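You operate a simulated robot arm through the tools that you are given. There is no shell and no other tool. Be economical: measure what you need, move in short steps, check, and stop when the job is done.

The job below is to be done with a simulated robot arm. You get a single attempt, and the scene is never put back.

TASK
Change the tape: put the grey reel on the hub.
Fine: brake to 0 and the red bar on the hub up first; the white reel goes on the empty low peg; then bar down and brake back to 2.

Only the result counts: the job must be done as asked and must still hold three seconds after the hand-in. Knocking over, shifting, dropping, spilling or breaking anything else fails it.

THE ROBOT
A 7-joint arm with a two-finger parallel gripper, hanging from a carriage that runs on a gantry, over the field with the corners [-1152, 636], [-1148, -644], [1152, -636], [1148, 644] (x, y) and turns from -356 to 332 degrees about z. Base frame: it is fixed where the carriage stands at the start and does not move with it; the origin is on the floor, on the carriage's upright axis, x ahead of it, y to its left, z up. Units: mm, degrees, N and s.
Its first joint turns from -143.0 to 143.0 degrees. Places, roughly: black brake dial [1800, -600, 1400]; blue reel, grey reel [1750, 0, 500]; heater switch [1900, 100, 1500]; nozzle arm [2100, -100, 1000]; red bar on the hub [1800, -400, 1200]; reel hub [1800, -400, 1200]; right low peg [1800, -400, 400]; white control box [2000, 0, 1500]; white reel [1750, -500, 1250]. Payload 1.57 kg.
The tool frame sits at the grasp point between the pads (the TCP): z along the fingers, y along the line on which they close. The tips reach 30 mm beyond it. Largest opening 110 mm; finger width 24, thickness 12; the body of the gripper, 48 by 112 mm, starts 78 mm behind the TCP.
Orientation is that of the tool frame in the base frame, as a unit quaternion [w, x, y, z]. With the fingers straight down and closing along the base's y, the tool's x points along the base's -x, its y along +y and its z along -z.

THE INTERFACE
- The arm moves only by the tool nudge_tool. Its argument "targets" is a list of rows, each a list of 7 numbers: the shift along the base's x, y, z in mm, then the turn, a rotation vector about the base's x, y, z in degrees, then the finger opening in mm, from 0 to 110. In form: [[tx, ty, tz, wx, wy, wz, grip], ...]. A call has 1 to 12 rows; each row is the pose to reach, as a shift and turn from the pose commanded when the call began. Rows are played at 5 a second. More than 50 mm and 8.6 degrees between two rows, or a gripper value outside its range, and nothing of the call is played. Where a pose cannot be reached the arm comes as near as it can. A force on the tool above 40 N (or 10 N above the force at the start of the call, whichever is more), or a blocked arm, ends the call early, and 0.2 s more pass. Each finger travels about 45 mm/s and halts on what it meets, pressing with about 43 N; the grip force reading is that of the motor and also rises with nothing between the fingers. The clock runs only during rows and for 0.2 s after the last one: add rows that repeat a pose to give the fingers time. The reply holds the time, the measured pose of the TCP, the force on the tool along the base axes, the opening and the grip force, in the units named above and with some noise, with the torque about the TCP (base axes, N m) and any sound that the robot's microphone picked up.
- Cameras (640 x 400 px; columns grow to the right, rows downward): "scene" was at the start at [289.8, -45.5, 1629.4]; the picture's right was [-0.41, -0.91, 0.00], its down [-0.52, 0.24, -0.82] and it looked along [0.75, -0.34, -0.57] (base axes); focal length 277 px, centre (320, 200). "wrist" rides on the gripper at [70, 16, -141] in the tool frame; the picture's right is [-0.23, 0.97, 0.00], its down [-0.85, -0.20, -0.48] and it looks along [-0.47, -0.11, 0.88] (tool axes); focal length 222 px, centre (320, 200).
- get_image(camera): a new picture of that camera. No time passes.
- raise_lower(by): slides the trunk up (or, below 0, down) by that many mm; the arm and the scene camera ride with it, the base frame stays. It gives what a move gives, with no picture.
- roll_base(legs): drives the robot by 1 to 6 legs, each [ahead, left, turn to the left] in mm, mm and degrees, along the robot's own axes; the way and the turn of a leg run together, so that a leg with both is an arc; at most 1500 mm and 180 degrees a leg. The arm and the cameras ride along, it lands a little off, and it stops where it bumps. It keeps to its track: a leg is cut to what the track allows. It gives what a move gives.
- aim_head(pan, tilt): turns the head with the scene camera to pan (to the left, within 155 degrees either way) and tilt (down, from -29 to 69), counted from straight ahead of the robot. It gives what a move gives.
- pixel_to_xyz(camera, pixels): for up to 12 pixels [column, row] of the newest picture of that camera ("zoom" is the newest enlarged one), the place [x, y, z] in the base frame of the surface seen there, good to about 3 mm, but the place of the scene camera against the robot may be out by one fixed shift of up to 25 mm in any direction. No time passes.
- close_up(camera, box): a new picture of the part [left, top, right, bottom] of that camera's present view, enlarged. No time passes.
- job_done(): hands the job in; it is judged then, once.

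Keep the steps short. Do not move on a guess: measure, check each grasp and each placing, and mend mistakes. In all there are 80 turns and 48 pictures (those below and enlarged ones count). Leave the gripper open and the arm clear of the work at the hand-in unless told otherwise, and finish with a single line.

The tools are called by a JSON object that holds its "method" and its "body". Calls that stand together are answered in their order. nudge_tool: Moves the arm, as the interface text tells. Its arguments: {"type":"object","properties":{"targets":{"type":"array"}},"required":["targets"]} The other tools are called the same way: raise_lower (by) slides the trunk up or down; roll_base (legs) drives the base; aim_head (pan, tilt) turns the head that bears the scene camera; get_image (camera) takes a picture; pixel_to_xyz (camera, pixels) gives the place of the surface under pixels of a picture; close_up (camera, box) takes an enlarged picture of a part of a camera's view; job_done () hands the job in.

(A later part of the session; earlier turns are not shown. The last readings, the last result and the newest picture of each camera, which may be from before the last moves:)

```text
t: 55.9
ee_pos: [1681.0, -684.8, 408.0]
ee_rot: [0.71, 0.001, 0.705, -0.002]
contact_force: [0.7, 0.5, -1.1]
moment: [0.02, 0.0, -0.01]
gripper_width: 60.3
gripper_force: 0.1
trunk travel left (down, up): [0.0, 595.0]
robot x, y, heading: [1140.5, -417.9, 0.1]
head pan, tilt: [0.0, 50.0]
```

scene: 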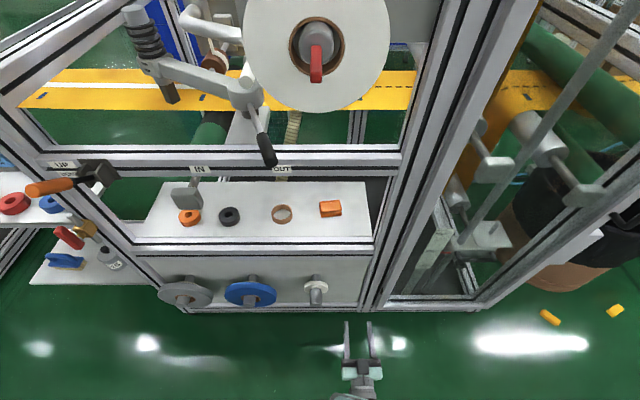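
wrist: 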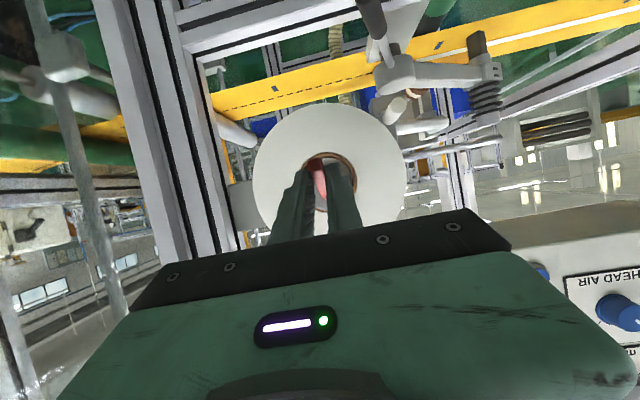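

It moves freely outward, so the limit is a minimum distance with a level tool. I'll back the base 100 mm and reach further ahead instead, then sweep to the middle.

{"method": "roll_base", "body": {"legs": [[-110, 0, 0]]}}

{"method": "nudge_tool", "body": {"targets": [[45, 0, 0, 0, 0, 0, 60], [90, 0, 0, 0, 0, 0, 60], [110, 30, 0, 0, 0, 0, 60], [110, 75, 0, 0, 0, 0, 60], [110, 120, 0, 0, 0, 0, 60], [110, 165, 0, 0, 0, 0, 60], [110, 210, 0, 0, 0, 0, 60], [110, 255, 0, 0, 0, 0, 60], [110, 265, 0, 0, 0, 0, 60], [110, 265, -30, 0, 0, 0, 60], [110, 265, -63, 0, 0, 0, 60], [110, 265, -63, 0, 0, 0, 60]]}}

```text
t: 57.0
ee_pos: [1569.5, -685.6, 406.2]
ee_rot: [0.709, 0.002, 0.705, -0.003]
contact_force: [-1.0, 0.8, -0.3]
moment: [-0.02, 0.02, -0.02]
gripper_width: 60.1
gripper_force: 0.0
trunk travel left (down, up): [0.0, 595.0]
robot x, y, heading: [1033.1, -417.5, -0.1]
head pan, tilt: [0.0, 50.0]
```

```text
t: 59.6
ee_pos: [1680.3, -422.3, 408.0]
ee_rot: [0.71, 0.002, 0.705, -0.004]
contact_force: [-0.5, 0.0, 0.1]
moment: [0.02, -0.01, 0.02]
gripper_width: 60.2
gripper_force: 0.0
out of reach, approached as far as the arm can: row 2, 3, 10, 11, 12
trunk travel left (down, up): [0.0, 595.0]
robot x, y, heading: [1033.7, -420.0, -0.2]
head pan, tilt: [0.0, 50.0]
```

Level, the arm reaches z≈408 only there, so the front grip at ring bottom is out. Gripping the reel rim across its thickness (along x) from above, tool down, suits both places. I'll raise and tip the tool down here to test that reach.

{"method": "nudge_tool", "body": {"targets": [[0, 0, 25, 0, 8.2, 0, 60], [0, 0, 50, 0, 16.4, 0, 60], [-5, 0, 75, 0, 24.6, 0, 60], [-10, 0, 100, 0, 32.8, 0, 60], [-15, 0, 125, 0, 41, 0, 60], [-20, 0, 150, 0, 49.2, 0, 60], [-25, 0, 175, 0, 57.4, 0, 60], [-30, 0, 200, 0, 65.6, 0, 60], [-30, 0, 220, 0, 73.8, 0, 60], [-30, 0, 230, 0, 82, 0, 60], [-30, 0, 240, 0, 90, 0, 60], [-30, 0, 240, 0, 90, 0, 60]]}}

```text
t: 62.2
ee_pos: [1637.5, -426.2, 607.7]
ee_rot: [0.005, 0.0, 1.0, -0.004]
contact_force: [0.3, 0.1, 0.0]
moment: [0.0, -0.01, 0.01]
gripper_width: 60.0
gripper_force: 0.2
out of reach, approached as far as the arm can: row 11, 12
trunk travel left (down, up): [0.0, 595.0]
robot x, y, heading: [1033.5, -419.3, 0.1]
head pan, tilt: [0.0, 50.0]
```

Tool-down works here at z≈608. Now go down to z≈490 and turn 90° about z so that the fingers close along x.

{"method": "nudge_tool", "body": {"targets": [[0, 0, -20, 0, 0, 8.2, 60], [0, 0, -40, 0, 0, 16.4, 60], [0, 0, -60, 0, 0, 24.6, 60], [0, 0, -80, 0, 0, 32.8, 60], [0, 0, -100, 0, 0, 41, 60], [0, 0, -118, 0, 0, 49.2, 60], [0, 0, -118, 0, 0, 57.4, 60], [0, 0, -118, 0, 0, 65.6, 60], [0, 0, -118, 0, 0, 73.8, 60], [0, 0, -118, 0, 0, 82, 60], [0, 0, -118, 0, 0, 90, 60], [0, 0, -118, 0, 0, 90, 60]]}}

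```text
t: 64.8
ee_pos: [1637.0, -425.9, 488.3]
ee_rot: [-0.004, 0.708, -0.706, 0.001]
contact_force: [-0.2, 0.2, -0.5]
moment: [0.0, 0.01, 0.0]
gripper_width: 60.3
gripper_force: 0.1
trunk travel left (down, up): [0.0, 595.0]
robot x, y, heading: [1035.7, -415.5, -0.1]
head pan, tilt: [0.0, 50.0]
```

Both orientation and depth are reachable. For the hub I need more forward reach and height: back the base up 206 mm, extend and lift the arm in free space.

{"method": "roll_base", "body": {"legs": [[-206, 0, 0]]}}

{"method": "nudge_tool", "body": {"targets": [[25, 1, 25, 0, 0, 0, 60], [50, 2, 50, 0, 0, 0, 60], [75, 4, 75, 0, 0, 0, 60], [100, 6, 100, 0, 0, 0, 60], [125, 8, 125, 0, 0, 0, 60], [150, 10, 150, 0, 0, 0, 60], [165, 10, 180, 0, 0, 0, 60], [178, 10, 205, 0, 0, 0, 60], [178, 10, 225, 0, 0, 0, 60], [178, 10, 225, 0, 0, 0, 60]]}}

```text
t: 66.5
ee_pos: [1428.1, -429.0, 488.0]
ee_rot: [0.005, -0.706, 0.708, 0.002]
contact_force: [-0.9, -0.1, -0.9]
moment: [0.0, -0.03, 0.01]
gripper_width: 60.2
gripper_force: 0.0
trunk travel left (down, up): [0.0, 595.0]
robot x, y, heading: [828.0, -418.1, -0.2]
head pan, tilt: [0.0, 50.0]
```

```text
t: 68.7
ee_pos: [1609.0, -419.8, 714.6]
ee_rot: [0.004, -0.706, 0.708, 0.0]
contact_force: [0.2, -0.8, 0.2]
moment: [-0.01, -0.03, -0.03]
gripper_width: 59.8
gripper_force: 0.1
trunk travel left (down, up): [0.0, 595.0]
robot x, y, heading: [825.5, -416.8, -0.0]
head pan, tilt: [0.0, 50.0]
```

Reached. Now raise the trunk fully (to z≈1309), staying at x≈1609, clear of the bar end (x≈1705), and look with the wrist camera.

{"method": "raise_lower", "body": {"by": 595}}

{"method": "get_image", "body": {"camera": "wrist"}}

```text
refused: 595 is not a number from -400 to 400
```

```text
18 pictures are left
```

wrist: 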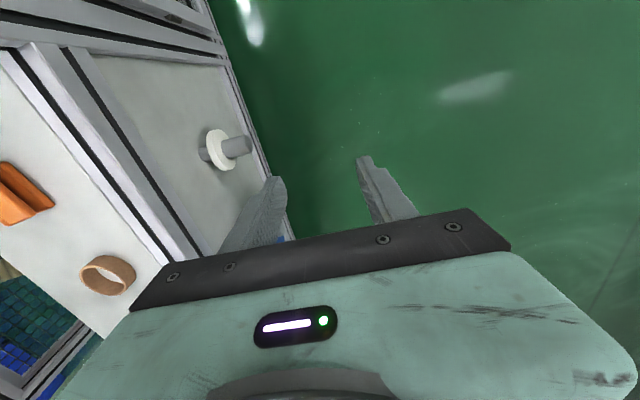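

The raise limit is 400 per call. This view does show the empty peg at (232,148) with its collar, so I'll measure it, plus the panel and the rail edge, then raise 400 and 195.

{"method": "pixel_to_xyz", "body": {"camera": "wrist", "pixels": [[244, 139], [236, 146], [252, 146], [222, 140], [207, 152], [218, 133], [180, 120], [200, 200], [225, 60], [125, 150], [150, 200], [180, 230]]}}

{"method": "raise_lower", "body": {"by": 400}}

{"method": "raise_lower", "body": {"by": 195}}

{"method": "get_image", "body": {"camera": "wrist"}}

```text
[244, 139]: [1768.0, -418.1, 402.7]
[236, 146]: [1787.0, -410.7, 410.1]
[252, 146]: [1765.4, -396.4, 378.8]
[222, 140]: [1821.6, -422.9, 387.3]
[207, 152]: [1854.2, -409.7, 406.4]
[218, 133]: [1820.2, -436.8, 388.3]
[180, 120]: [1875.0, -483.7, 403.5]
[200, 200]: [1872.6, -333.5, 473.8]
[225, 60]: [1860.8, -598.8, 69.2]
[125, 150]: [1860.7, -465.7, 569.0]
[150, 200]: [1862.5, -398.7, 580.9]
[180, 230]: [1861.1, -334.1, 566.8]
```

```text
t: 72.5
ee_pos: [1608.4, -418.7, 1114.8]
ee_rot: [0.005, -0.706, 0.708, 0.001]
contact_force: [-1.2, 0.3, 0.7]
moment: [-0.01, -0.01, 0.0]
gripper_width: 59.9
gripper_force: 0.1
trunk travel left (down, up): [-400.0, 195.0]
robot x, y, heading: [826.0, -419.1, -0.4]
head pan, tilt: [0.0, 50.0]
```

```text
t: 74.6
ee_pos: [1609.0, -418.6, 1309.3]
ee_rot: [0.005, -0.706, 0.708, 0.0]
contact_force: [-1.0, -0.1, 0.1]
moment: [0.02, 0.0, 0.0]
gripper_width: 60.0
gripper_force: 0.0
trunk travel left (down, up): [-595.0, 0.0]
robot x, y, heading: [827.4, -413.5, -0.2]
head pan, tilt: [0.0, 50.0]
```

```text
17 pictures are left
```

wrist: 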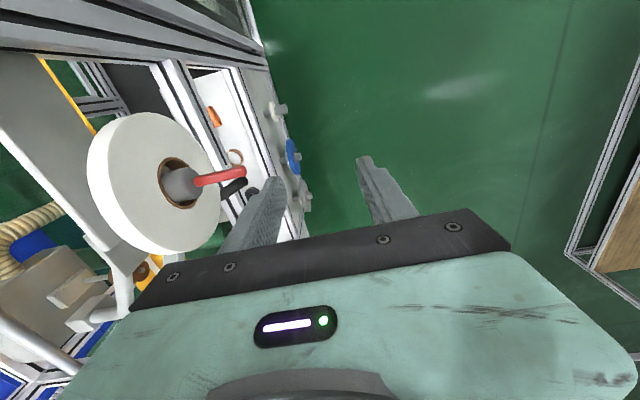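

The rail at the table front is at x≈1861 (z≈567+), so with the 112-wide body the tool should stay at x≤≈1800 down there. Here I measure the white reel: front face, rim, and hub.

{"method": "close_up", "body": {"camera": "wrist", "box": [70, 100, 262, 260]}}

{"method": "pixel_to_xyz", "body": {"camera": "wrist", "pixels": [[140, 150], [150, 235], [205, 190], [93, 160], [100, 200], [115, 225], [135, 243], [160, 250], [185, 185], [178, 115], [165, 165], [240, 172]]}}

```text
2.50 times, centred on (166, 180) of wrist
```

zoom: 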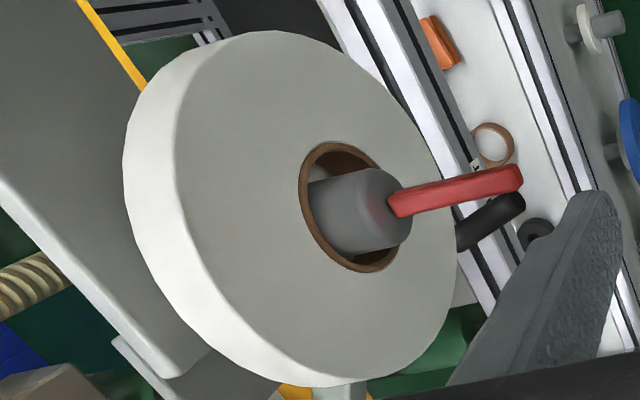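

```text
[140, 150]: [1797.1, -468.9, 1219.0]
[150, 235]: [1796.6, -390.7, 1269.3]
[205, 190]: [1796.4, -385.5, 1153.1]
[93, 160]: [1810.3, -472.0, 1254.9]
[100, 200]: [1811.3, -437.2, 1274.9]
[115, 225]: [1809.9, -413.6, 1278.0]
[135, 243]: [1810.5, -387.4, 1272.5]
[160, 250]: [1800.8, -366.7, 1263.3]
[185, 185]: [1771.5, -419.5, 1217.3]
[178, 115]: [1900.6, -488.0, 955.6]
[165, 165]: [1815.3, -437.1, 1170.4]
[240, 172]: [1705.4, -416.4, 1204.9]
```

I'll measure the rim's front and back edges for the thickness.

{"method": "pixel_to_xyz", "body": {"camera": "zoom", "pixels": [[127, 185], [130, 200], [140, 230], [155, 262], [185, 305], [178, 175], [185, 210], [200, 250], [210, 60], [160, 60]]}}

```text
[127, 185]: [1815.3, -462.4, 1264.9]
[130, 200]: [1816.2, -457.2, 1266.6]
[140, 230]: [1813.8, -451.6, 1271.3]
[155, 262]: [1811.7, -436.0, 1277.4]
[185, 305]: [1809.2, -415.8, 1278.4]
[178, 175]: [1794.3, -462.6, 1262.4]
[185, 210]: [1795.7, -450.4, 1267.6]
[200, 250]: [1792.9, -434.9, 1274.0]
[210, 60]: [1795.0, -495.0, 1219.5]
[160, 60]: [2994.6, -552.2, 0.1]
```

The white reel spans x≈1795–1818, rim top z≈1279, centre y≈−416. First lift the tool about 28 mm for clearance.

{"method": "nudge_tool", "body": {"targets": [[0, 1, 14, 0, 0, 0, 60], [0, 2, 28, 0, 0, 0, 60], [0, 2, 28, 0, 0, 0, 60]]}}

```text
t: 75.4
ee_pos: [1608.0, -417.0, 1338.8]
ee_rot: [0.003, -0.707, 0.708, 0.0]
contact_force: [0.0, 0.3, 0.1]
moment: [0.02, 0.01, -0.02]
gripper_width: 60.2
gripper_force: 0.1
trunk travel left (down, up): [-595.0, 0.0]
robot x, y, heading: [828.5, -418.6, -0.5]
head pan, tilt: [0.0, 50.0]
```

Tips are now at z≈1309, 30 mm above the rim. Drive ahead 198 mm so the fingers straddle the reel from above.

{"method": "roll_base", "body": {"legs": [[198, 0, 0]]}}

{"method": "get_image", "body": {"camera": "wrist"}}

```text
t: 77.0
ee_pos: [1805.4, -418.2, 1337.2]
ee_rot: [0.004, -0.706, 0.708, -0.001]
contact_force: [-0.1, -0.2, 0.0]
moment: [0.02, -0.02, -0.01]
gripper_width: 59.8
gripper_force: 0.1
trunk travel left (down, up): [-595.0, 0.0]
robot x, y, heading: [1024.7, -418.7, -0.0]
head pan, tilt: [0.0, 50.0]
```

```text
15 pictures are left
```

wrist: 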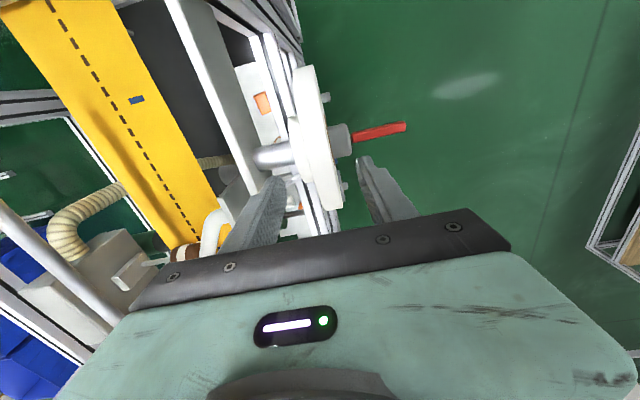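

The reel sits between the fingers. I'll check its edges in x once, then descend.

{"method": "pixel_to_xyz", "body": {"camera": "wrist", "pixels": [[297, 120], [300, 140], [310, 120], [318, 150], [325, 190], [335, 180], [328, 205]]}}

{"method": "nudge_tool", "body": {"targets": [[1, 1, -20, 0, 0, 0, 60], [1, 1, -40, 0, 0, 0, 60], [1, 1, -53, 0, 0, 0, 60], [1, 1, -53, 0, 0, 0, 60]]}}

```text
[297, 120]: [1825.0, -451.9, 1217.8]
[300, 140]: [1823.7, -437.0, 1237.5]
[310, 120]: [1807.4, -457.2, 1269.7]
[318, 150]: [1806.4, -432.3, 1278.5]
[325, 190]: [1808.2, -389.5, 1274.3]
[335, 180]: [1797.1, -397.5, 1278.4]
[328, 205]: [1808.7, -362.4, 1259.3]
```

```text
t: 78.0
ee_pos: [1808.7, -417.1, 1284.1]
ee_rot: [0.005, -0.707, 0.707, 0.0]
contact_force: [0.1, 0.0, -0.1]
moment: [0.0, -0.01, 0.0]
gripper_width: 59.8
gripper_force: 0.0
trunk travel left (down, up): [-595.0, 0.0]
robot x, y, heading: [1023.2, -418.9, -0.3]
head pan, tilt: [0.0, 50.0]
```

Tips are 30 mm past the rim top, no contact. Close on the reel.

{"method": "nudge_tool", "body": {"targets": [[0, 0, 0, 0, 0, 0, 40], [0, 0, 0, 0, 0, 0, 25], [0, 0, 0, 0, 0, 0, 10], [0, 0, 0, 0, 0, 0, 5], [0, 0, 0, 0, 0, 0, 5], [0, 0, 0, 0, 0, 0, 5]]}}

```text
t: 79.4
ee_pos: [1806.7, -416.1, 1284.7]
ee_rot: [0.004, -0.706, 0.708, 0.001]
contact_force: [-2.7, 1.1, 2.4]
moment: [0.03, 0.24, -0.02]
gripper_width: 24.0
gripper_force: 35.3
trunk travel left (down, up): [-595.0, 0.0]
robot x, y, heading: [1025.2, -418.6, -0.3]
head pan, tilt: [0.0, 50.0]
```

Held: 24 mm with 35 N. Lift 9 mm so the hole is centred on the hub and read the weight.

{"method": "nudge_tool", "body": {"targets": [[0, 0, 3, 0, 0, 0, 2], [0, 0, 6, 0, 0, 0, 2], [0, 0, 9, 0, 0, 0, 2], [0, 0, 9, 0, 0, 0, 2]]}}

{"method": "aim_head", "body": {"pan": 0, "tilt": 40}}

{"method": "get_image", "body": {"camera": "scene"}}

```text
t: 80.4
ee_pos: [1807.2, -418.3, 1293.4]
ee_rot: [0.004, -0.707, 0.708, 0.0]
contact_force: [-0.2, -0.9, -3.9]
moment: [-0.02, -0.04, -0.01]
gripper_width: 24.0
gripper_force: 36.0
trunk travel left (down, up): [-595.0, 0.0]
robot x, y, heading: [1023.6, -415.6, -0.3]
head pan, tilt: [0.0, 50.0]
```

```text
t: 81.1
ee_pos: [1806.8, -418.1, 1293.2]
ee_rot: [0.005, -0.707, 0.708, 0.001]
contact_force: [-0.6, -0.3, -3.9]
moment: [-0.03, 0.01, -0.02]
gripper_width: 23.6
gripper_force: 35.7
trunk travel left (down, up): [-595.0, 0.0]
robot x, y, heading: [1028.3, -416.0, -0.1]
head pan, tilt: [0.0, 40.0]
```

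```text
14 pictures are left
```

scene: 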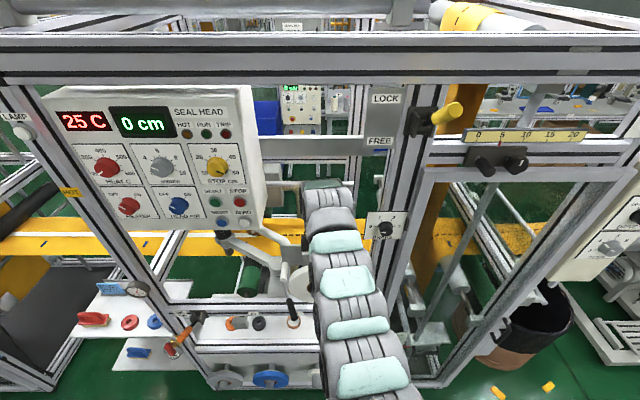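

Reel hangs free (3.9 N, no moment). Pull it out: first 30 mm with the arm, checking force.

{"method": "nudge_tool", "body": {"targets": [[-10, 0, 0, 0, 0, 0, 2], [-20, 0, 0, 0, 0, 0, 2], [-30, 0, 0, 0, 0, 0, 2], [-30, 0, 0, 0, 0, 0, 2]]}}

```text
t: 82.1
ee_pos: [1778.9, -417.3, 1293.5]
ee_rot: [0.004, -0.707, 0.708, 0.0]
contact_force: [-0.9, 0.2, -5.3]
moment: [-0.01, -0.01, 0.0]
gripper_width: 23.8
gripper_force: 35.5
trunk travel left (down, up): [-595.0, 0.0]
robot x, y, heading: [1021.8, -418.9, 0.1]
head pan, tilt: [0.0, 40.0]
```

No snag. Back the base 180 mm so the reel clears the bar's end.

{"method": "roll_base", "body": {"legs": [[-180, 0, 0]]}}

{"method": "get_image", "body": {"camera": "wrist"}}

```text
t: 83.7
ee_pos: [1591.9, -415.0, 1294.6]
ee_rot: [0.004, -0.707, 0.707, 0.001]
contact_force: [0.3, -0.3, -4.5]
moment: [-0.01, 0.0, 0.01]
gripper_width: 23.4
gripper_force: 36.0
trunk travel left (down, up): [-595.0, 0.0]
robot x, y, heading: [842.4, -417.0, -0.0]
head pan, tilt: [0.0, 40.0]
```

```text
13 pictures are left
```

wrist: 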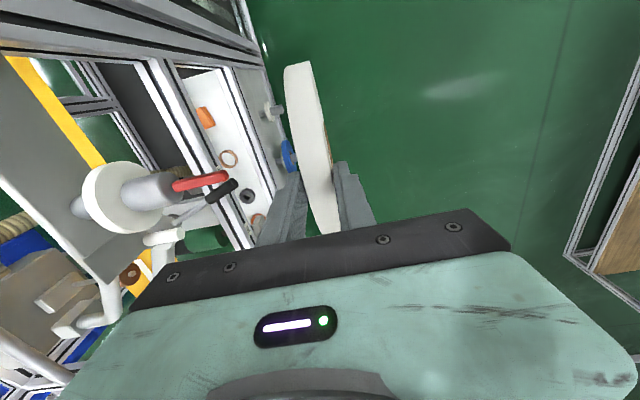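

The white reel is off; the bar is still up and the hub with its collar is visible. I'll measure the hub for later and lower the trunk 400 and 195 with the reel out at x≈1592.

{"method": "pixel_to_xyz", "body": {"camera": "wrist", "pixels": [[150, 195], [150, 185], [150, 205], [165, 200], [105, 215], [115, 170], [90, 190], [140, 225], [185, 183], [220, 178]]}}

{"method": "raise_lower", "body": {"by": -400}}

{"method": "raise_lower", "body": {"by": -195}}

```text
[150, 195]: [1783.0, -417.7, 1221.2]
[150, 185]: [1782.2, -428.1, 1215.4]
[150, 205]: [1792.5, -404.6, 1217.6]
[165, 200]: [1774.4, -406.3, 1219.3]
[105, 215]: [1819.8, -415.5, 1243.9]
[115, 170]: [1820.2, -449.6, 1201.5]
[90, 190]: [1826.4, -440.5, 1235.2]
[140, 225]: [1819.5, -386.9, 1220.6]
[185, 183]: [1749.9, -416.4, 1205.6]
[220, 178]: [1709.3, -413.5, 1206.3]
```

```text
t: 87.5
ee_pos: [1593.3, -415.1, 893.3]
ee_rot: [0.004, -0.707, 0.707, 0.0]
contact_force: [-0.1, 0.2, -3.9]
moment: [0.02, 0.0, -0.02]
gripper_width: 23.8
gripper_force: 35.9
trunk travel left (down, up): [-195.0, 400.0]
robot x, y, heading: [841.2, -419.4, -0.0]
head pan, tilt: [0.0, 40.0]
```

```text
t: 89.6
ee_pos: [1592.3, -414.4, 699.2]
ee_rot: [-0.004, 0.707, -0.707, -0.001]
contact_force: [0.1, -0.1, -4.8]
moment: [0.0, 0.0, 0.0]
gripper_width: 23.5
gripper_force: 35.9
trunk travel left (down, up): [0.0, 595.0]
robot x, y, heading: [845.8, -417.7, 0.1]
head pan, tilt: [0.0, 40.0]
```

Hub centre is about (−416, 1201). The reel's hole centre is 92 mm below the TCP. Now a close look at the empty peg from here.

{"method": "close_up", "body": {"camera": "wrist", "box": [180, 100, 308, 180]}}

```text
5.00 times, centred on (244, 140) of wrist
```

zoom: 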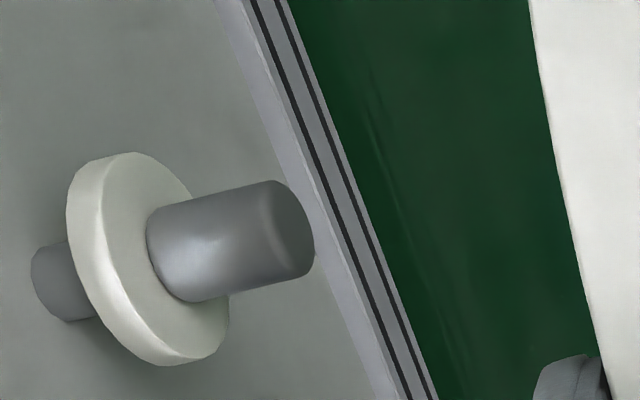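

{"method": "pixel_to_xyz", "body": {"camera": "zoom", "pixels": [[215, 200], [220, 230], [222, 250], [225, 270], [190, 250], [200, 290], [230, 192], [285, 230], [300, 235], [300, 270], [160, 300], [105, 170]]}}

```text
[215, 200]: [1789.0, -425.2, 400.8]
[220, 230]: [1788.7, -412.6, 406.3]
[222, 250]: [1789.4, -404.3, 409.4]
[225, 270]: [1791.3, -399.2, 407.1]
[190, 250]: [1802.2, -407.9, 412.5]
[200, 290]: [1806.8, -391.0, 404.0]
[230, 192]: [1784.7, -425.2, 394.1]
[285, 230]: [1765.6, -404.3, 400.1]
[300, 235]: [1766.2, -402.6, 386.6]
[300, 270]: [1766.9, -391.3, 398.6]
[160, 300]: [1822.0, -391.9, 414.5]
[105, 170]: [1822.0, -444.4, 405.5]
```

Peg fit: centre about (−407, 391), radius 20, tip x≈1766, collar x≈1821. Now lower the reel in free space to peg height (TCP z 482) while drawing the arm in.

{"method": "nudge_tool", "body": {"targets": [[-13, 1, -22, 0, 0, 0, 2], [-26, 2, -44, 0, 0, 0, 2], [-39, 3, -66, 0, 0, 0, 2], [-52, 4, -88, 0, 0, 0, 2], [-65, 5, -110, 0, 0, 0, 2], [-78, 6, -132, 0, 0, 0, 2], [-91, 7, -154, 0, 0, 0, 2], [-104, 7, -176, 0, 0, 0, 2], [-117, 7, -198, 0, 0, 0, 2], [-127, 7, -217, 0, 0, 0, 2], [-127, 7, -217, 0, 0, 0, 2]]}}

```text
t: 92.0
ee_pos: [1466.4, -407.3, 481.2]
ee_rot: [-0.004, 0.708, -0.707, 0.0]
contact_force: [0.3, 0.6, -3.9]
moment: [-0.06, 0.01, -0.01]
gripper_width: 23.7
gripper_force: 35.9
trunk travel left (down, up): [0.0, 595.0]
robot x, y, heading: [841.6, -417.2, 0.2]
head pan, tilt: [0.0, 40.0]
```

Reached. Drive ahead 265 mm, to just short of the peg's tip.

{"method": "roll_base", "body": {"legs": [[265, 0, 0]]}}

{"method": "get_image", "body": {"camera": "wrist"}}

```text
t: 93.9
ee_pos: [1728.9, -408.5, 481.7]
ee_rot: [0.005, -0.707, 0.707, 0.0]
contact_force: [1.2, 0.2, -3.3]
moment: [0.02, 0.03, 0.04]
gripper_width: 23.6
gripper_force: 35.6
trunk travel left (down, up): [0.0, 595.0]
robot x, y, heading: [1099.6, -417.8, 0.1]
head pan, tilt: [0.0, 40.0]
```

```text
11 pictures are left
```

wrist: 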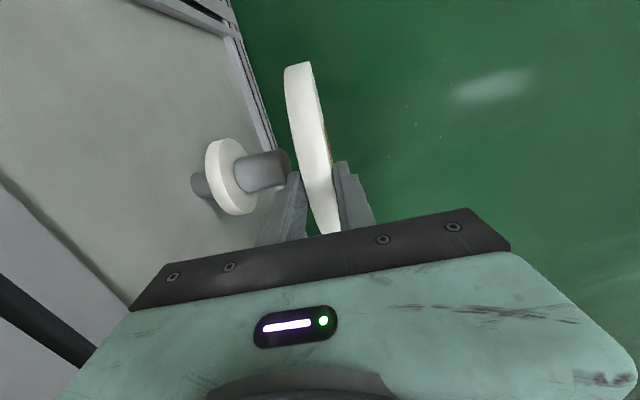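

The peg is right behind the reel. One more check of the peg's top from this near view.

{"method": "pixel_to_xyz", "body": {"camera": "wrist", "pixels": [[263, 155], [264, 162], [265, 170], [266, 178], [267, 185], [255, 160], [255, 170], [255, 180], [280, 165]]}}

```text
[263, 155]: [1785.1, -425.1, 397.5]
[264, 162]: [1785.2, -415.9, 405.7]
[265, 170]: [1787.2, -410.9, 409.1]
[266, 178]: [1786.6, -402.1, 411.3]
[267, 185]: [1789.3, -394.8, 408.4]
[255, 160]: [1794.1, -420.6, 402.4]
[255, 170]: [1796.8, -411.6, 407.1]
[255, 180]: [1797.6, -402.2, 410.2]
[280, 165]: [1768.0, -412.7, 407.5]
```

Centre is about (−405, 391). Shift +3 mm in y and slide on in small steps to x≈1799.

{"method": "nudge_tool", "body": {"targets": [[0, 3.5, 1, 0, 0, 0, 2], [12, 3.5, 1, 0, 0, 0, 2], [24, 3.5, 1, 0, 0, 0, 2], [36, 3.5, 1, 0, 0, 0, 2], [48, 3.5, 1, 0, 0, 0, 2], [60, 3.5, 1, 0, 0, 0, 2], [70, 3.5, 1, 0, 0, 0, 2], [70, 3.5, 1, 0, 0, 0, 2]]}}

```text
t: 95.7
ee_pos: [1797.7, -405.1, 483.0]
ee_rot: [0.005, -0.707, 0.707, 0.001]
contact_force: [0.6, -0.3, -4.5]
moment: [-0.05, -0.03, 0.01]
gripper_width: 23.8
gripper_force: 35.8
trunk travel left (down, up): [0.0, 595.0]
robot x, y, heading: [1106.9, -413.7, -0.0]
head pan, tilt: [0.0, 40.0]
```

Slid on with no contact. Now lower until the peg takes the weight.

{"method": "nudge_tool", "body": {"targets": [[0, 0, -3, 0, 0, 0, 2], [0, 0, -5, 0, 0, 0, 2], [0, 0, -7, 0, 0, 0, 2], [0, 0, -8, 0, 0, 0, 2], [0, 0, -8, 0, 0, 0, 2]]}}

```text
t: 96.9
ee_pos: [1797.6, -405.4, 474.5]
ee_rot: [-0.004, 0.707, -0.707, 0.0]
contact_force: [0.4, 0.7, -4.3]
moment: [0.0, -0.01, 0.01]
gripper_width: 23.7
gripper_force: 36.2
trunk travel left (down, up): [0.0, 595.0]
robot x, y, heading: [1109.0, -416.1, -0.1]
head pan, tilt: [0.0, 40.0]
```

Not touching yet; 1 mm steps further.

{"method": "nudge_tool", "body": {"targets": [[0, 0, -1, 0, 0, 0, 2], [0, 0, -2, 0, 0, 0, 2], [0, 0, -3, 0, 0, 0, 2], [0, 0, -4, 0, 0, 0, 2], [0, 0, -4, 0, 0, 0, 2]]}}

{"method": "get_image", "body": {"camera": "wrist"}}

```text
t: 98.1
ee_pos: [1799.9, -404.3, 472.3]
ee_rot: [0.005, -0.707, 0.707, -0.001]
contact_force: [-10.6, 0.1, 36.4]
moment: [0.06, 0.81, 0.02]
gripper_width: 23.7
gripper_force: 35.9
trunk travel left (down, up): [0.0, 595.0]
robot x, y, heading: [1098.0, -413.6, -0.2]
head pan, tilt: [0.0, 40.0]
```

```text
10 pictures are left
```

wrist: 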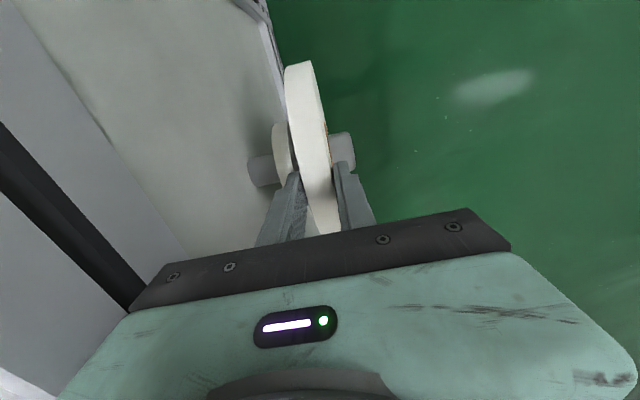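

The peg passes through the hole and carries the reel. Relieve 2 mm, open, and lift straight off.

{"method": "nudge_tool", "body": {"targets": [[-1, 0, 2, 0, 0, 0, 2], [-1, 0, 2, 0, 0, 0, 30], [-1, 0, 2, 0, 0, 0, 50], [-1, 0, 2, 0, 0, 0, 50], [-1, 0, 25, 0, 0, 0, 50], [-1, 0, 50, 0, 0, 0, 50], [-1, 0, 55, 0, 0, 0, 50]]}}

{"method": "get_image", "body": {"camera": "wrist"}}

```text
t: 99.7
ee_pos: [1797.6, -404.3, 526.0]
ee_rot: [-0.003, 0.708, -0.706, 0.0]
contact_force: [-0.8, -0.1, 0.6]
moment: [0.02, -0.01, -0.04]
gripper_width: 50.2
gripper_force: 0.0
trunk travel left (down, up): [0.0, 595.0]
robot x, y, heading: [1106.4, -413.9, -0.4]
head pan, tilt: [0.0, 40.0]
```

```text
9 pictures are left
```

wrist: 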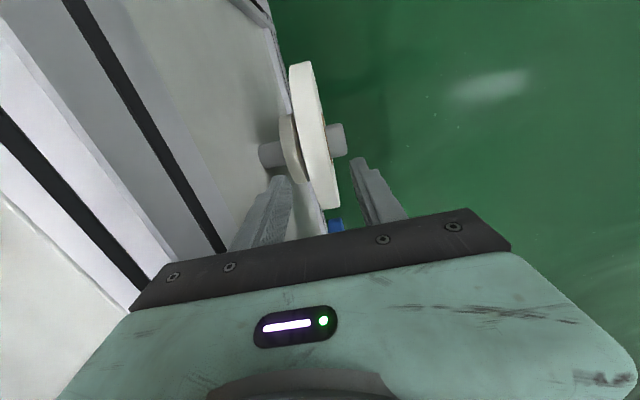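

The white reel hangs on the right low peg, flush by the collar. Next the grey reel: back out 60 mm, lift a little, then shift the base 449 mm left to y≈45.

{"method": "nudge_tool", "body": {"targets": [[-30, 0, 10, 0, 0, 0, 50], [-60, 0, 25, 0, 0, 0, 50], [-90, 0, 25, 0, 0, 0, 60], [-90, 0, 25, 0, 0, 0, 60]]}}

{"method": "roll_base", "body": {"legs": [[0, 447, 0]]}}

{"method": "get_image", "body": {"camera": "wrist"}}

```text
t: 100.7
ee_pos: [1706.7, -407.6, 550.4]
ee_rot: [0.006, -0.707, 0.707, 0.001]
contact_force: [0.4, -0.4, -0.9]
moment: [0.0, 0.01, -0.03]
gripper_width: 60.2
gripper_force: 0.2
trunk travel left (down, up): [0.0, 595.0]
robot x, y, heading: [1100.1, -420.8, -0.3]
head pan, tilt: [0.0, 40.0]
```

```text
t: 103.4
ee_pos: [1708.0, 46.8, 548.5]
ee_rot: [-0.006, 0.708, -0.706, 0.0]
contact_force: [0.3, -0.3, 0.7]
moment: [-0.01, 0.0, 0.02]
gripper_width: 59.9
gripper_force: 0.0
trunk travel left (down, up): [0.0, 595.0]
robot x, y, heading: [1103.1, 33.4, 0.1]
head pan, tilt: [0.0, 40.0]
```

```text
8 pictures are left
```

wrist: 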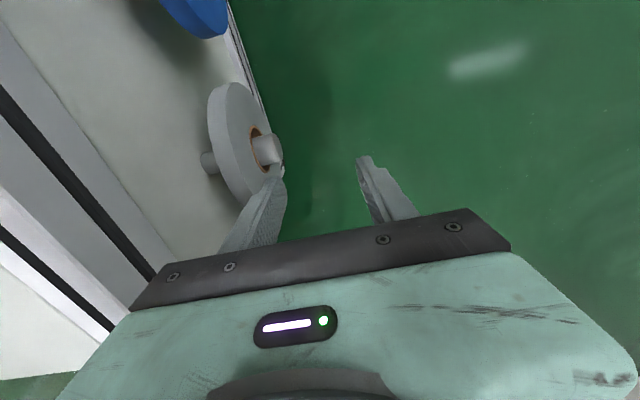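

The grey reel is at (240,140). Measure its rim, faces and peg.

{"method": "pixel_to_xyz", "body": {"camera": "wrist", "pixels": [[215, 100], [212, 125], [215, 150], [222, 170], [232, 190], [225, 120], [240, 110], [245, 180], [268, 140], [268, 150], [268, 158], [209, 120]]}}

```text
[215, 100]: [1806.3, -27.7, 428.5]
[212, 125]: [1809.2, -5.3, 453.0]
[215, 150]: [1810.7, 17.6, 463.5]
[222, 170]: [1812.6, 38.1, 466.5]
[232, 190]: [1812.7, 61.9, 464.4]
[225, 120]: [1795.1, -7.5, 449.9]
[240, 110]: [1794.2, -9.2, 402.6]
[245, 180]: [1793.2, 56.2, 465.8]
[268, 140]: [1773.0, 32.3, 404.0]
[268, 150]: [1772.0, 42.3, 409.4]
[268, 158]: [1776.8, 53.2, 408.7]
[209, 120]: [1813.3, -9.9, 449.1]
```

Grey reel: front face x≈1794, rim top z≈467, centre y≈45. Move over it at x≈1799, then straight down to z≈472.

{"method": "nudge_tool", "body": {"targets": [[30, -1, 0, 0, 0, 0, 60], [60, -2, 0, 0, 0, 0, 60], [91, -2, 0, 0, 0, 0, 60], [91, -2, -25, 0, 0, 0, 60], [91, -2, -50, 0, 0, 0, 60], [91, -2, -76, 0, 0, 0, 60], [91, -2, -76, 0, 0, 0, 60]]}}

{"method": "get_image", "body": {"camera": "wrist"}}

```text
t: 105.0
ee_pos: [1797.8, 46.2, 472.0]
ee_rot: [-0.005, 0.707, -0.707, 0.0]
contact_force: [0.0, -0.6, -0.2]
moment: [0.01, -0.02, -0.03]
gripper_width: 60.1
gripper_force: 0.0
trunk travel left (down, up): [0.0, 595.0]
robot x, y, heading: [1103.8, 35.6, 0.2]
head pan, tilt: [0.0, 40.0]
```

```text
7 pictures are left
```

wrist: 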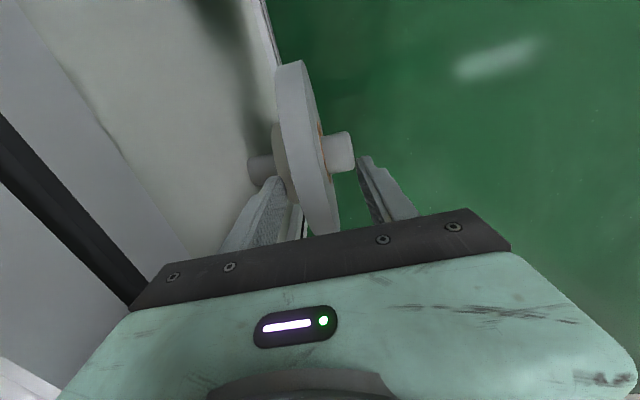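

Fingers straddle the rim, no contact. Close (the reel may slide a few mm on its peg).

{"method": "nudge_tool", "body": {"targets": [[0, 0, 0, 0, 0, 0, 50], [0, 0, 0, 0, 0, 0, 40], [0, 0, 0, 0, 0, 0, 30], [0, 0, 0, 0, 0, 0, 20], [0, 0, 0, 0, 0, 0, 5], [0, 0, 0, 0, 0, 0, 2], [0, 0, 0, 0, 0, 0, 2]]}}

```text
t: 106.6
ee_pos: [1798.7, 45.0, 471.7]
ee_rot: [-0.005, 0.708, -0.706, 0.0]
contact_force: [1.4, -0.3, 3.6]
moment: [-0.04, 0.07, -0.01]
gripper_width: 23.8
gripper_force: 35.4
trunk travel left (down, up): [0.0, 595.0]
robot x, y, heading: [1103.4, 29.8, -0.0]
head pan, tilt: [0.0, 40.0]
```

Held at 24 mm. Lift 8 mm to centre the hole on the peg.

{"method": "nudge_tool", "body": {"targets": [[0, 0, 3, 0, 0, 0, 2], [0, 0, 6, 0, 0, 0, 2], [0, 0, 9, 0, 0, 0, 2], [0, 0, 9, 0, 0, 0, 2]]}}

```text
t: 107.6
ee_pos: [1797.2, 45.7, 483.8]
ee_rot: [-0.004, 0.708, -0.707, -0.001]
contact_force: [0.3, -0.9, -3.8]
moment: [0.01, -0.01, 0.02]
gripper_width: 23.8
gripper_force: 36.0
trunk travel left (down, up): [0.0, 595.0]
robot x, y, heading: [1098.3, 34.7, 0.2]
head pan, tilt: [0.0, 40.0]
```

Free, 3.8 N. Draw it off the peg by 60 mm with the arm.

{"method": "nudge_tool", "body": {"targets": [[-12, 0, 0, 0, 0, 0, 2], [-24, 0, 0, 0, 0, 0, 2], [-36, 0, 0, 0, 0, 0, 2], [-48, 0, 0, 0, 0, 0, 2], [-60, 0, 0, 0, 0, 0, 2], [-72, 0, 0, 0, 0, 0, 2], [-72, 0, 0, 0, 0, 0, 2]]}}

```text
t: 109.2
ee_pos: [1723.3, 45.4, 483.0]
ee_rot: [-0.004, 0.709, -0.705, 0.001]
contact_force: [-0.9, 0.0, -4.1]
moment: [0.01, 0.04, 0.01]
gripper_width: 23.6
gripper_force: 35.6
trunk travel left (down, up): [0.0, 595.0]
robot x, y, heading: [1102.9, 30.0, -0.1]
head pan, tilt: [0.0, 40.0]
```

Off the peg. Back the base 258 mm, then 461 mm right towards the hub's line.

{"method": "roll_base", "body": {"legs": [[-258, 0, 0], [0, -461, 0]]}}

{"method": "nudge_tool", "body": {"targets": [[13, 0, 22, 0, 0, 0, 2], [26, 0, 44, 0, 0, 0, 2], [39, 0, 66, 0, 0, 0, 2], [52, 0, 88, 0, 0, 0, 2], [65, 0, 110, 0, 0, 0, 2], [78, 0, 132, 0, 0, 0, 2], [91, 0, 154, 0, 0, 0, 2], [104, 0, 176, 0, 0, 0, 2], [117, 0, 198, 0, 0, 0, 2], [127, 0, 217, 0, 0, 0, 2], [127, 0, 217, 0, 0, 0, 2]]}}

```text
t: 113.4
ee_pos: [1466.1, -409.6, 481.6]
ee_rot: [-0.004, 0.707, -0.707, 0.0]
contact_force: [0.4, -0.4, -3.5]
moment: [0.03, 0.02, -0.02]
gripper_width: 23.7
gripper_force: 35.3
trunk travel left (down, up): [0.0, 595.0]
robot x, y, heading: [841.1, -421.7, 0.1]
head pan, tilt: [0.0, 40.0]
```

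```text
t: 115.8
ee_pos: [1591.7, -408.0, 697.1]
ee_rot: [-0.005, 0.708, -0.706, 0.0]
contact_force: [-0.2, 0.0, -4.0]
moment: [-0.07, -0.01, 0.0]
gripper_width: 23.9
gripper_force: 35.8
trunk travel left (down, up): [0.0, 595.0]
robot x, y, heading: [843.7, -418.7, -0.3]
head pan, tilt: [0.0, 40.0]
```

Raise the trunk 400 + 195 with the reel clear in front (x≈1592; bar end x≈1705).

{"method": "raise_lower", "body": {"by": 400}}

{"method": "raise_lower", "body": {"by": 195}}

{"method": "get_image", "body": {"camera": "wrist"}}

{"method": "pixel_to_xyz", "body": {"camera": "wrist", "pixels": [[150, 195], [150, 185], [150, 205], [185, 183], [220, 178]]}}

```text
t: 119.7
ee_pos: [1592.7, -408.9, 1097.6]
ee_rot: [0.004, -0.707, 0.707, 0.0]
contact_force: [-0.7, -0.1, -4.1]
moment: [0.02, -0.01, 0.02]
gripper_width: 23.8
gripper_force: 35.4
trunk travel left (down, up): [-400.0, 195.0]
robot x, y, heading: [843.8, -423.1, -0.1]
head pan, tilt: [0.0, 40.0]
```

```text
t: 121.8
ee_pos: [1592.0, -408.9, 1292.7]
ee_rot: [0.004, -0.707, 0.707, 0.0]
contact_force: [0.4, 0.3, -3.7]
moment: [0.01, 0.01, -0.02]
gripper_width: 23.7
gripper_force: 36.1
trunk travel left (down, up): [-595.0, 0.0]
robot x, y, heading: [844.3, -417.1, 0.1]
head pan, tilt: [0.0, 40.0]
```

```text
6 pictures are left
```

wrist: 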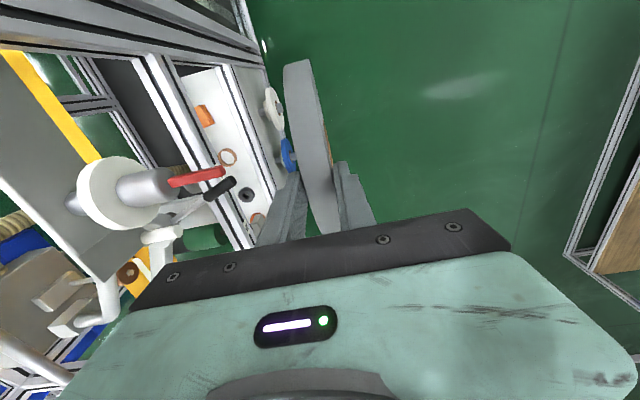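

```text
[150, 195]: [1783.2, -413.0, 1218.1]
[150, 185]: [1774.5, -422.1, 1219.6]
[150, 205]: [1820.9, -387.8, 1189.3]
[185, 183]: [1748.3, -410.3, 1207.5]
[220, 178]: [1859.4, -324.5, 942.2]
```

Bar still up, white reel visible on its low peg. Align to the hub axis (y −416, z ≈1290.5), then drive ahead to just before the bar's end.

{"method": "nudge_tool", "body": {"targets": [[0, -4, -1, 0, 0, 0, 2], [0, -7.5, -2, 0, 0, 0, 2], [0, -7.5, -2, 0, 0, 0, 2]]}}

{"method": "roll_base", "body": {"legs": [[90, 0, 0]]}}

```text
t: 122.6
ee_pos: [1592.2, -416.6, 1289.4]
ee_rot: [-0.004, 0.708, -0.707, -0.001]
contact_force: [0.5, 0.0, -4.4]
moment: [0.02, -0.06, 0.03]
gripper_width: 23.9
gripper_force: 35.8
trunk travel left (down, up): [-595.0, 0.0]
robot x, y, heading: [843.7, -414.8, -0.1]
head pan, tilt: [0.0, 40.0]
```

```text
t: 123.7
ee_pos: [1681.2, -417.4, 1290.3]
ee_rot: [0.004, -0.707, 0.707, 0.001]
contact_force: [0.1, -0.1, -4.1]
moment: [0.0, -0.02, 0.03]
gripper_width: 23.7
gripper_force: 36.1
trunk travel left (down, up): [-595.0, 0.0]
robot x, y, heading: [938.4, -421.2, -0.4]
head pan, tilt: [0.0, 40.0]
```

Aligned (−417, 1290). Drive 70 mm more, over the bar, stopping before the hub face.

{"method": "roll_base", "body": {"legs": [[70, 0, 0]]}}

{"method": "get_image", "body": {"camera": "wrist"}}

```text
t: 124.7
ee_pos: [1751.0, -418.0, 1290.0]
ee_rot: [0.004, -0.706, 0.708, 0.0]
contact_force: [-0.3, -0.7, -3.8]
moment: [0.01, 0.02, 0.01]
gripper_width: 23.6
gripper_force: 35.8
trunk travel left (down, up): [-595.0, 0.0]
robot x, y, heading: [1004.1, -416.9, -0.1]
head pan, tilt: [0.0, 40.0]
```

```text
5 pictures are left
```

wrist: 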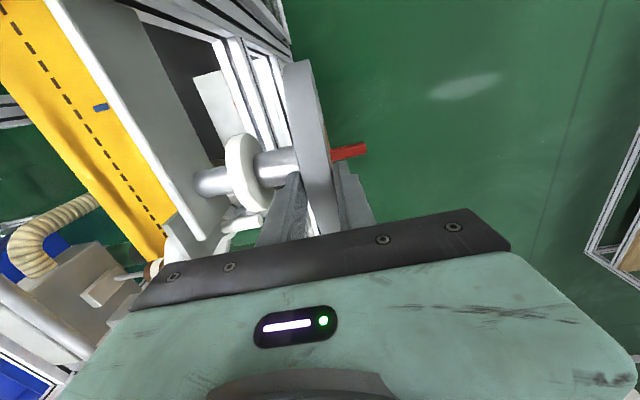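

The bar comes through the hole. I check the hub once more and slide on in small steps.

{"method": "pixel_to_xyz", "body": {"camera": "wrist", "pixels": [[272, 155], [273, 162], [274, 170], [275, 178], [266, 165]]}}

{"method": "nudge_tool", "body": {"targets": [[10, 1.5, 0, 0, 0, 0, 2], [20, 1.5, 0, 0, 0, 0, 2], [30, 1.5, 0, 0, 0, 0, 2], [40, 1.5, 0, 0, 0, 0, 2], [49, 1.5, 0, 0, 0, 0, 2], [55, 1.5, 0, 0, 0, 0, 2], [55, 1.5, 0, 0, 0, 0, 2]]}}

```text
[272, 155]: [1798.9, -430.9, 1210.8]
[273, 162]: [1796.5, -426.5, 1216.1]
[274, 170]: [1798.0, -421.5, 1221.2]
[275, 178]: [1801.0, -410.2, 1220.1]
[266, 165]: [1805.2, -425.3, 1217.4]
```

```text
t: 126.3
ee_pos: [1805.2, -415.9, 1291.4]
ee_rot: [0.006, -0.707, 0.707, 0.001]
contact_force: [0.1, 0.0, -4.4]
moment: [-0.02, -0.03, 0.02]
gripper_width: 23.6
gripper_force: 35.6
trunk travel left (down, up): [-595.0, 0.0]
robot x, y, heading: [1007.3, -418.5, -0.2]
head pan, tilt: [0.0, 40.0]
```

On the hub without contact. Lower gently until the hub carries it.

{"method": "nudge_tool", "body": {"targets": [[1, 0, -3, 0, 0, 0, 2], [1, 0, -5, 0, 0, 0, 2], [1, 0, -7, 0, 0, 0, 2], [1, 0, -8, 0, 0, 0, 2], [1, 0, -9, 0, 0, 0, 2], [1, 0, -9, 0, 0, 0, 2]]}}

```text
t: 127.7
ee_pos: [1808.6, -416.4, 1283.6]
ee_rot: [0.006, -0.706, 0.708, 0.0]
contact_force: [-7.3, 0.6, 19.4]
moment: [0.07, 0.75, 0.03]
gripper_width: 23.5
gripper_force: 35.7
trunk travel left (down, up): [-595.0, 0.0]
robot x, y, heading: [1001.0, -422.3, -0.4]
head pan, tilt: [0.0, 40.0]
```

The hub carries it (19 N). Relieve 1 mm, open, and lift straight up 50 mm.

{"method": "nudge_tool", "body": {"targets": [[0, 0, 1, 0, 0, 0, 2], [0, 0, 1, 0, 0, 0, 30], [0, 0, 1, 0, 0, 0, 60], [0, 0, 1, 0, 0, 0, 60], [0, 0, 20, 0, 0, 0, 60], [0, 0, 40, 0, 0, 0, 60], [0, 0, 54, 0, 0, 0, 60], [0, 0, 54, 0, 0, 0, 60]]}}

```text
t: 129.5
ee_pos: [1807.3, -417.0, 1334.4]
ee_rot: [0.005, -0.706, 0.708, 0.0]
contact_force: [0.1, 0.1, -0.1]
moment: [-0.02, 0.01, 0.0]
gripper_width: 59.9
gripper_force: 0.0
trunk travel left (down, up): [-595.0, 0.0]
robot x, y, heading: [1005.7, -425.0, -0.1]
head pan, tilt: [0.0, 40.0]
```

Clear of the rim. Back the base off 200 mm, then turn the gripper back (−90° about z).

{"method": "roll_base", "body": {"legs": [[-230, 0, 0]]}}

{"method": "nudge_tool", "body": {"targets": [[0, 0, 0, 0, 0, -8.2, 60], [0, 0, 0, 0, 0, -16.4, 60], [0, 0, 0, 0, 0, -24.6, 60], [0, 0, 0, 0, 0, -32.8, 60], [0, 0, 0, 0, 0, -41, 60], [0, 0, 0, 0, 0, -49.2, 60], [0, 0, 0, 0, 0, -57.4, 60], [0, 0, 0, 0, 0, -65.6, 60], [0, 0, 0, 0, 0, -73.8, 60], [0, 0, 0, 0, 0, -82, 60], [0, 0, 0, 0, 0, -90, 60], [0, 0, 0, 0, 0, -90, 60]]}}

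{"method": "nudge_tool", "body": {"targets": [[0, 0, 10, 0, -8.2, 0, 60], [0, 0, 20, 0, -16.4, 0, 60], [0, 0, 30, 0, -24.6, 0, 60], [0, 0, 40, 0, -32.8, 0, 60], [0, 0, 50, 0, -41, 0, 60], [0, 0, 60, 0, -49.2, 0, 60], [0, 0, 70, 0, -57.4, 0, 60], [0, 0, 80, 0, -65.6, 0, 60], [0, 0, 80, 0, -73.8, 0, 60], [0, 0, 80, 0, -82, 0, 60], [0, 0, 80, 0, -90, 0, 60], [0, 0, 80, 0, -90, 0, 60]]}}

```text
t: 131.2
ee_pos: [1576.9, -419.1, 1336.2]
ee_rot: [0.005, -0.705, 0.709, 0.0]
contact_force: [0.0, -0.8, -0.9]
moment: [-0.02, 0.02, 0.01]
gripper_width: 60.0
gripper_force: 0.0
trunk travel left (down, up): [-595.0, 0.0]
robot x, y, heading: [774.5, -421.2, -0.4]
head pan, tilt: [0.0, 40.0]
```

```text
t: 133.8
ee_pos: [1575.6, -419.6, 1335.5]
ee_rot: [0.003, 0.004, 1.0, -0.003]
contact_force: [-0.6, 0.0, 0.4]
moment: [0.0, 0.01, 0.03]
gripper_width: 60.2
gripper_force: 0.0
trunk travel left (down, up): [-595.0, 0.0]
robot x, y, heading: [776.1, -419.9, -0.5]
head pan, tilt: [0.0, 40.0]
```

```text
t: 136.4
ee_pos: [1577.4, -418.8, 1416.7]
ee_rot: [0.71, 0.005, 0.704, -0.001]
contact_force: [1.2, -0.3, -0.3]
moment: [0.02, 0.02, 0.01]
gripper_width: 59.9
gripper_force: 0.0
trunk travel left (down, up): [-595.0, 0.0]
robot x, y, heading: [771.2, -421.7, -0.5]
head pan, tilt: [0.0, 40.0]
```

Tool is level again. Lower the trunk 175 mm (TCP z≈1241, above the bar top 1206), close the fingers, and drive ahead 115 mm.

{"method": "raise_lower", "body": {"by": -175}}

{"method": "roll_base", "body": {"legs": [[115, 0, 0]]}}

{"method": "nudge_tool", "body": {"targets": [[0, 3, 0, 0, 0, 0, 30], [0, 3, 0, 0, 0, 0, 0], [0, 3, 0, 0, 0, 0, 0], [0, 3, 0, 0, 0, 0, 0]]}}

```text
t: 138.4
ee_pos: [1576.0, -419.8, 1240.2]
ee_rot: [0.709, 0.004, 0.705, 0.0]
contact_force: [1.0, 0.4, -0.8]
moment: [-0.03, -0.01, 0.03]
gripper_width: 60.2
gripper_force: 0.0
trunk travel left (down, up): [-420.0, 175.0]
robot x, y, heading: [768.8, -417.0, -0.3]
head pan, tilt: [0.0, 40.0]
```

```text
t: 139.6
ee_pos: [1691.1, -420.7, 1242.5]
ee_rot: [0.709, 0.004, 0.705, 0.0]
contact_force: [0.7, -0.2, 0.1]
moment: [0.0, -0.04, 0.04]
gripper_width: 59.7
gripper_force: 0.0
trunk travel left (down, up): [-420.0, 175.0]
robot x, y, heading: [889.2, -415.7, -0.4]
head pan, tilt: [0.0, 40.0]
```

```text
t: 140.6
ee_pos: [1691.1, -417.4, 1242.5]
ee_rot: [0.709, 0.003, 0.705, 0.001]
contact_force: [-0.3, 0.2, 0.2]
moment: [-0.01, 0.0, 0.02]
gripper_width: 0.2
gripper_force: 14.3
trunk travel left (down, up): [-420.0, 175.0]
robot x, y, heading: [887.1, -422.0, -0.3]
head pan, tilt: [0.0, 40.0]
```

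Tip at x≈1721 above the bar. Press the bar down in steps (80 mm down in all).

{"method": "nudge_tool", "body": {"targets": [[0, 0, -12, 0, 0, 0, 0], [0, 0, -24, 0, 0, 0, 0], [0, 0, -34, 0, 0, 0, 0], [0, 0, -44, 0, 0, 0, 0], [0, 0, -54, 0, 0, 0, 0], [0, 0, -64, 0, 0, 0, 0], [0, 0, -74, 0, 0, 0, 0], [0, 0, -82, 0, 0, 0, 0], [0, 0, -82, 0, 0, 0, 0]]}}

```text
t: 142.6
ee_pos: [1690.5, -417.7, 1158.9]
ee_rot: [0.71, 0.004, 0.705, 0.0]
contact_force: [-0.1, -0.5, 0.1]
moment: [-0.02, 0.0, 0.06]
gripper_width: 0.2
gripper_force: 21.2
trunk travel left (down, up): [-420.0, 175.0]
robot x, y, heading: [888.3, -417.0, -0.2]
head pan, tilt: [0.0, 40.0]
```

Went down freely. Now push ahead at this height until the bar lies on the hub face (tip to x≈1758).

{"method": "nudge_tool", "body": {"targets": [[8, 0, 0, 0, 0, 0, 0], [16, 0, 0, 0, 0, 0, 0], [24, 0, 0, 0, 0, 0, 0], [30, 0, 0, 0, 0, 0, 0], [34, 0, 0, 0, 0, 0, 0], [37, 0, 0, 0, 0, 0, 0], [39, 0, 0, 0, 0, 0, 0], [39, 0, 0, 0, 0, 0, 0]]}}

```text
t: 144.4
ee_pos: [1728.5, -416.3, 1160.4]
ee_rot: [0.71, 0.003, 0.705, 0.001]
contact_force: [-18.4, 0.4, 7.7]
moment: [0.11, 0.0, 0.08]
gripper_width: 0.0
gripper_force: 21.1
trunk travel left (down, up): [-420.0, 175.0]
robot x, y, heading: [886.6, -417.6, -0.3]
head pan, tilt: [0.0, 40.0]
```

It now presses at 18 N with the tip at x≈1758, the bar's old resting face. Back off 110 mm and look.

{"method": "nudge_tool", "body": {"targets": [[-40, 0, 0, 0, 0, 0, 20], [-80, 0, 0, 0, 0, 0, 40], [-110, 0, 0, 0, 0, 0, 70], [-110, 0, 0, 0, 0, 0, 70]]}}

{"method": "get_image", "body": {"camera": "wrist"}}

{"method": "pixel_to_xyz", "body": {"camera": "wrist", "pixels": [[317, 126], [318, 136], [319, 145], [322, 158], [324, 168], [324, 90], [322, 200]]}}

```text
t: 145.4
ee_pos: [1618.1, -419.1, 1160.2]
ee_rot: [0.709, 0.003, 0.705, 0.0]
contact_force: [-0.3, -0.5, 0.1]
moment: [0.0, -0.04, 0.0]
gripper_width: 69.8
gripper_force: 0.0
trunk travel left (down, up): [-420.0, 175.0]
robot x, y, heading: [888.3, -418.6, -0.6]
head pan, tilt: [0.0, 40.0]
```

```text
4 pictures are left
```

wrist: 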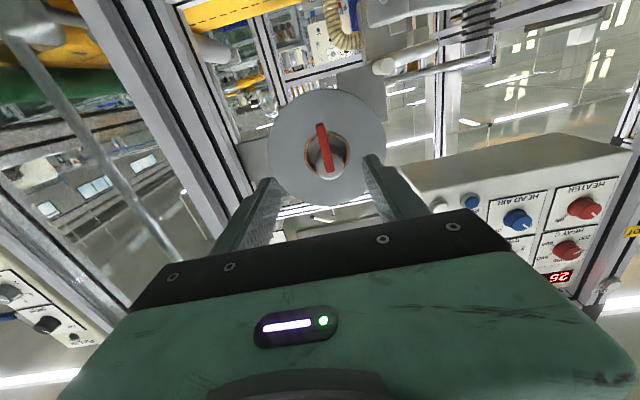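

```text
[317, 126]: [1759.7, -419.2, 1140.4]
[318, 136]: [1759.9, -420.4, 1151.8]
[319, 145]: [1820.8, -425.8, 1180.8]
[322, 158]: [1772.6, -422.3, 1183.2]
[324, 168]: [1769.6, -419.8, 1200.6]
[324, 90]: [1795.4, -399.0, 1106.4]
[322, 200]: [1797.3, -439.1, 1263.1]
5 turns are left
```

The bar is down (x≈1760 at its lower end) and the grey reel is on the hub. Few turns remain, so: raise 175, shift 180 right to the dial, then roll −60° and move ahead to short of the knob.

{"method": "raise_lower", "body": {"by": 175}}

{"method": "roll_base", "body": {"legs": [[0, -180, 0]]}}

{"method": "nudge_tool", "body": {"targets": [[15, 0, 15, -7.5, 0, 0, 70], [30, 0, 30, -15, 0, 0, 70], [45, 0, 45, -22.5, 0, 0, 70], [60, 0, 63, -30, 0, 0, 70], [75, 0, 63, -37.5, 0, 0, 70], [90, 0, 63, -45, 0, 0, 70], [110, 0, 63, -52.5, 0, 0, 70], [130, 0, 63, -60, 0, 0, 70], [150, 0, 63, -60, 0, 0, 70], [150, 0, 63, -60, 0, 0, 70]]}}

```text
t: 147.4
ee_pos: [1619.5, -418.4, 1335.9]
ee_rot: [0.71, 0.005, 0.705, 0.0]
contact_force: [0.1, -0.2, 0.2]
moment: [0.0, 0.0, -0.01]
gripper_width: 69.8
gripper_force: 0.0
trunk travel left (down, up): [-595.0, 0.0]
robot x, y, heading: [883.1, -418.3, -0.6]
head pan, tilt: [0.0, 40.0]
```

```text
t: 148.9
ee_pos: [1617.9, -599.6, 1334.1]
ee_rot: [0.709, 0.003, 0.705, 0.001]
contact_force: [0.2, 0.0, -0.3]
moment: [0.02, -0.01, 0.02]
gripper_width: 70.3
gripper_force: 0.0
trunk travel left (down, up): [-595.0, 0.0]
robot x, y, heading: [885.6, -601.3, -0.5]
head pan, tilt: [0.0, 40.0]
```

```text
t: 151.1
ee_pos: [1768.0, -598.7, 1397.7]
ee_rot: [0.616, -0.352, 0.61, -0.353]
contact_force: [-0.9, -0.9, 0.2]
moment: [0.0, -0.03, 0.02]
gripper_width: 70.1
gripper_force: 0.1
trunk travel left (down, up): [-595.0, 0.0]
robot x, y, heading: [883.7, -599.5, -0.8]
head pan, tilt: [0.0, 40.0]
4 turns are left
```

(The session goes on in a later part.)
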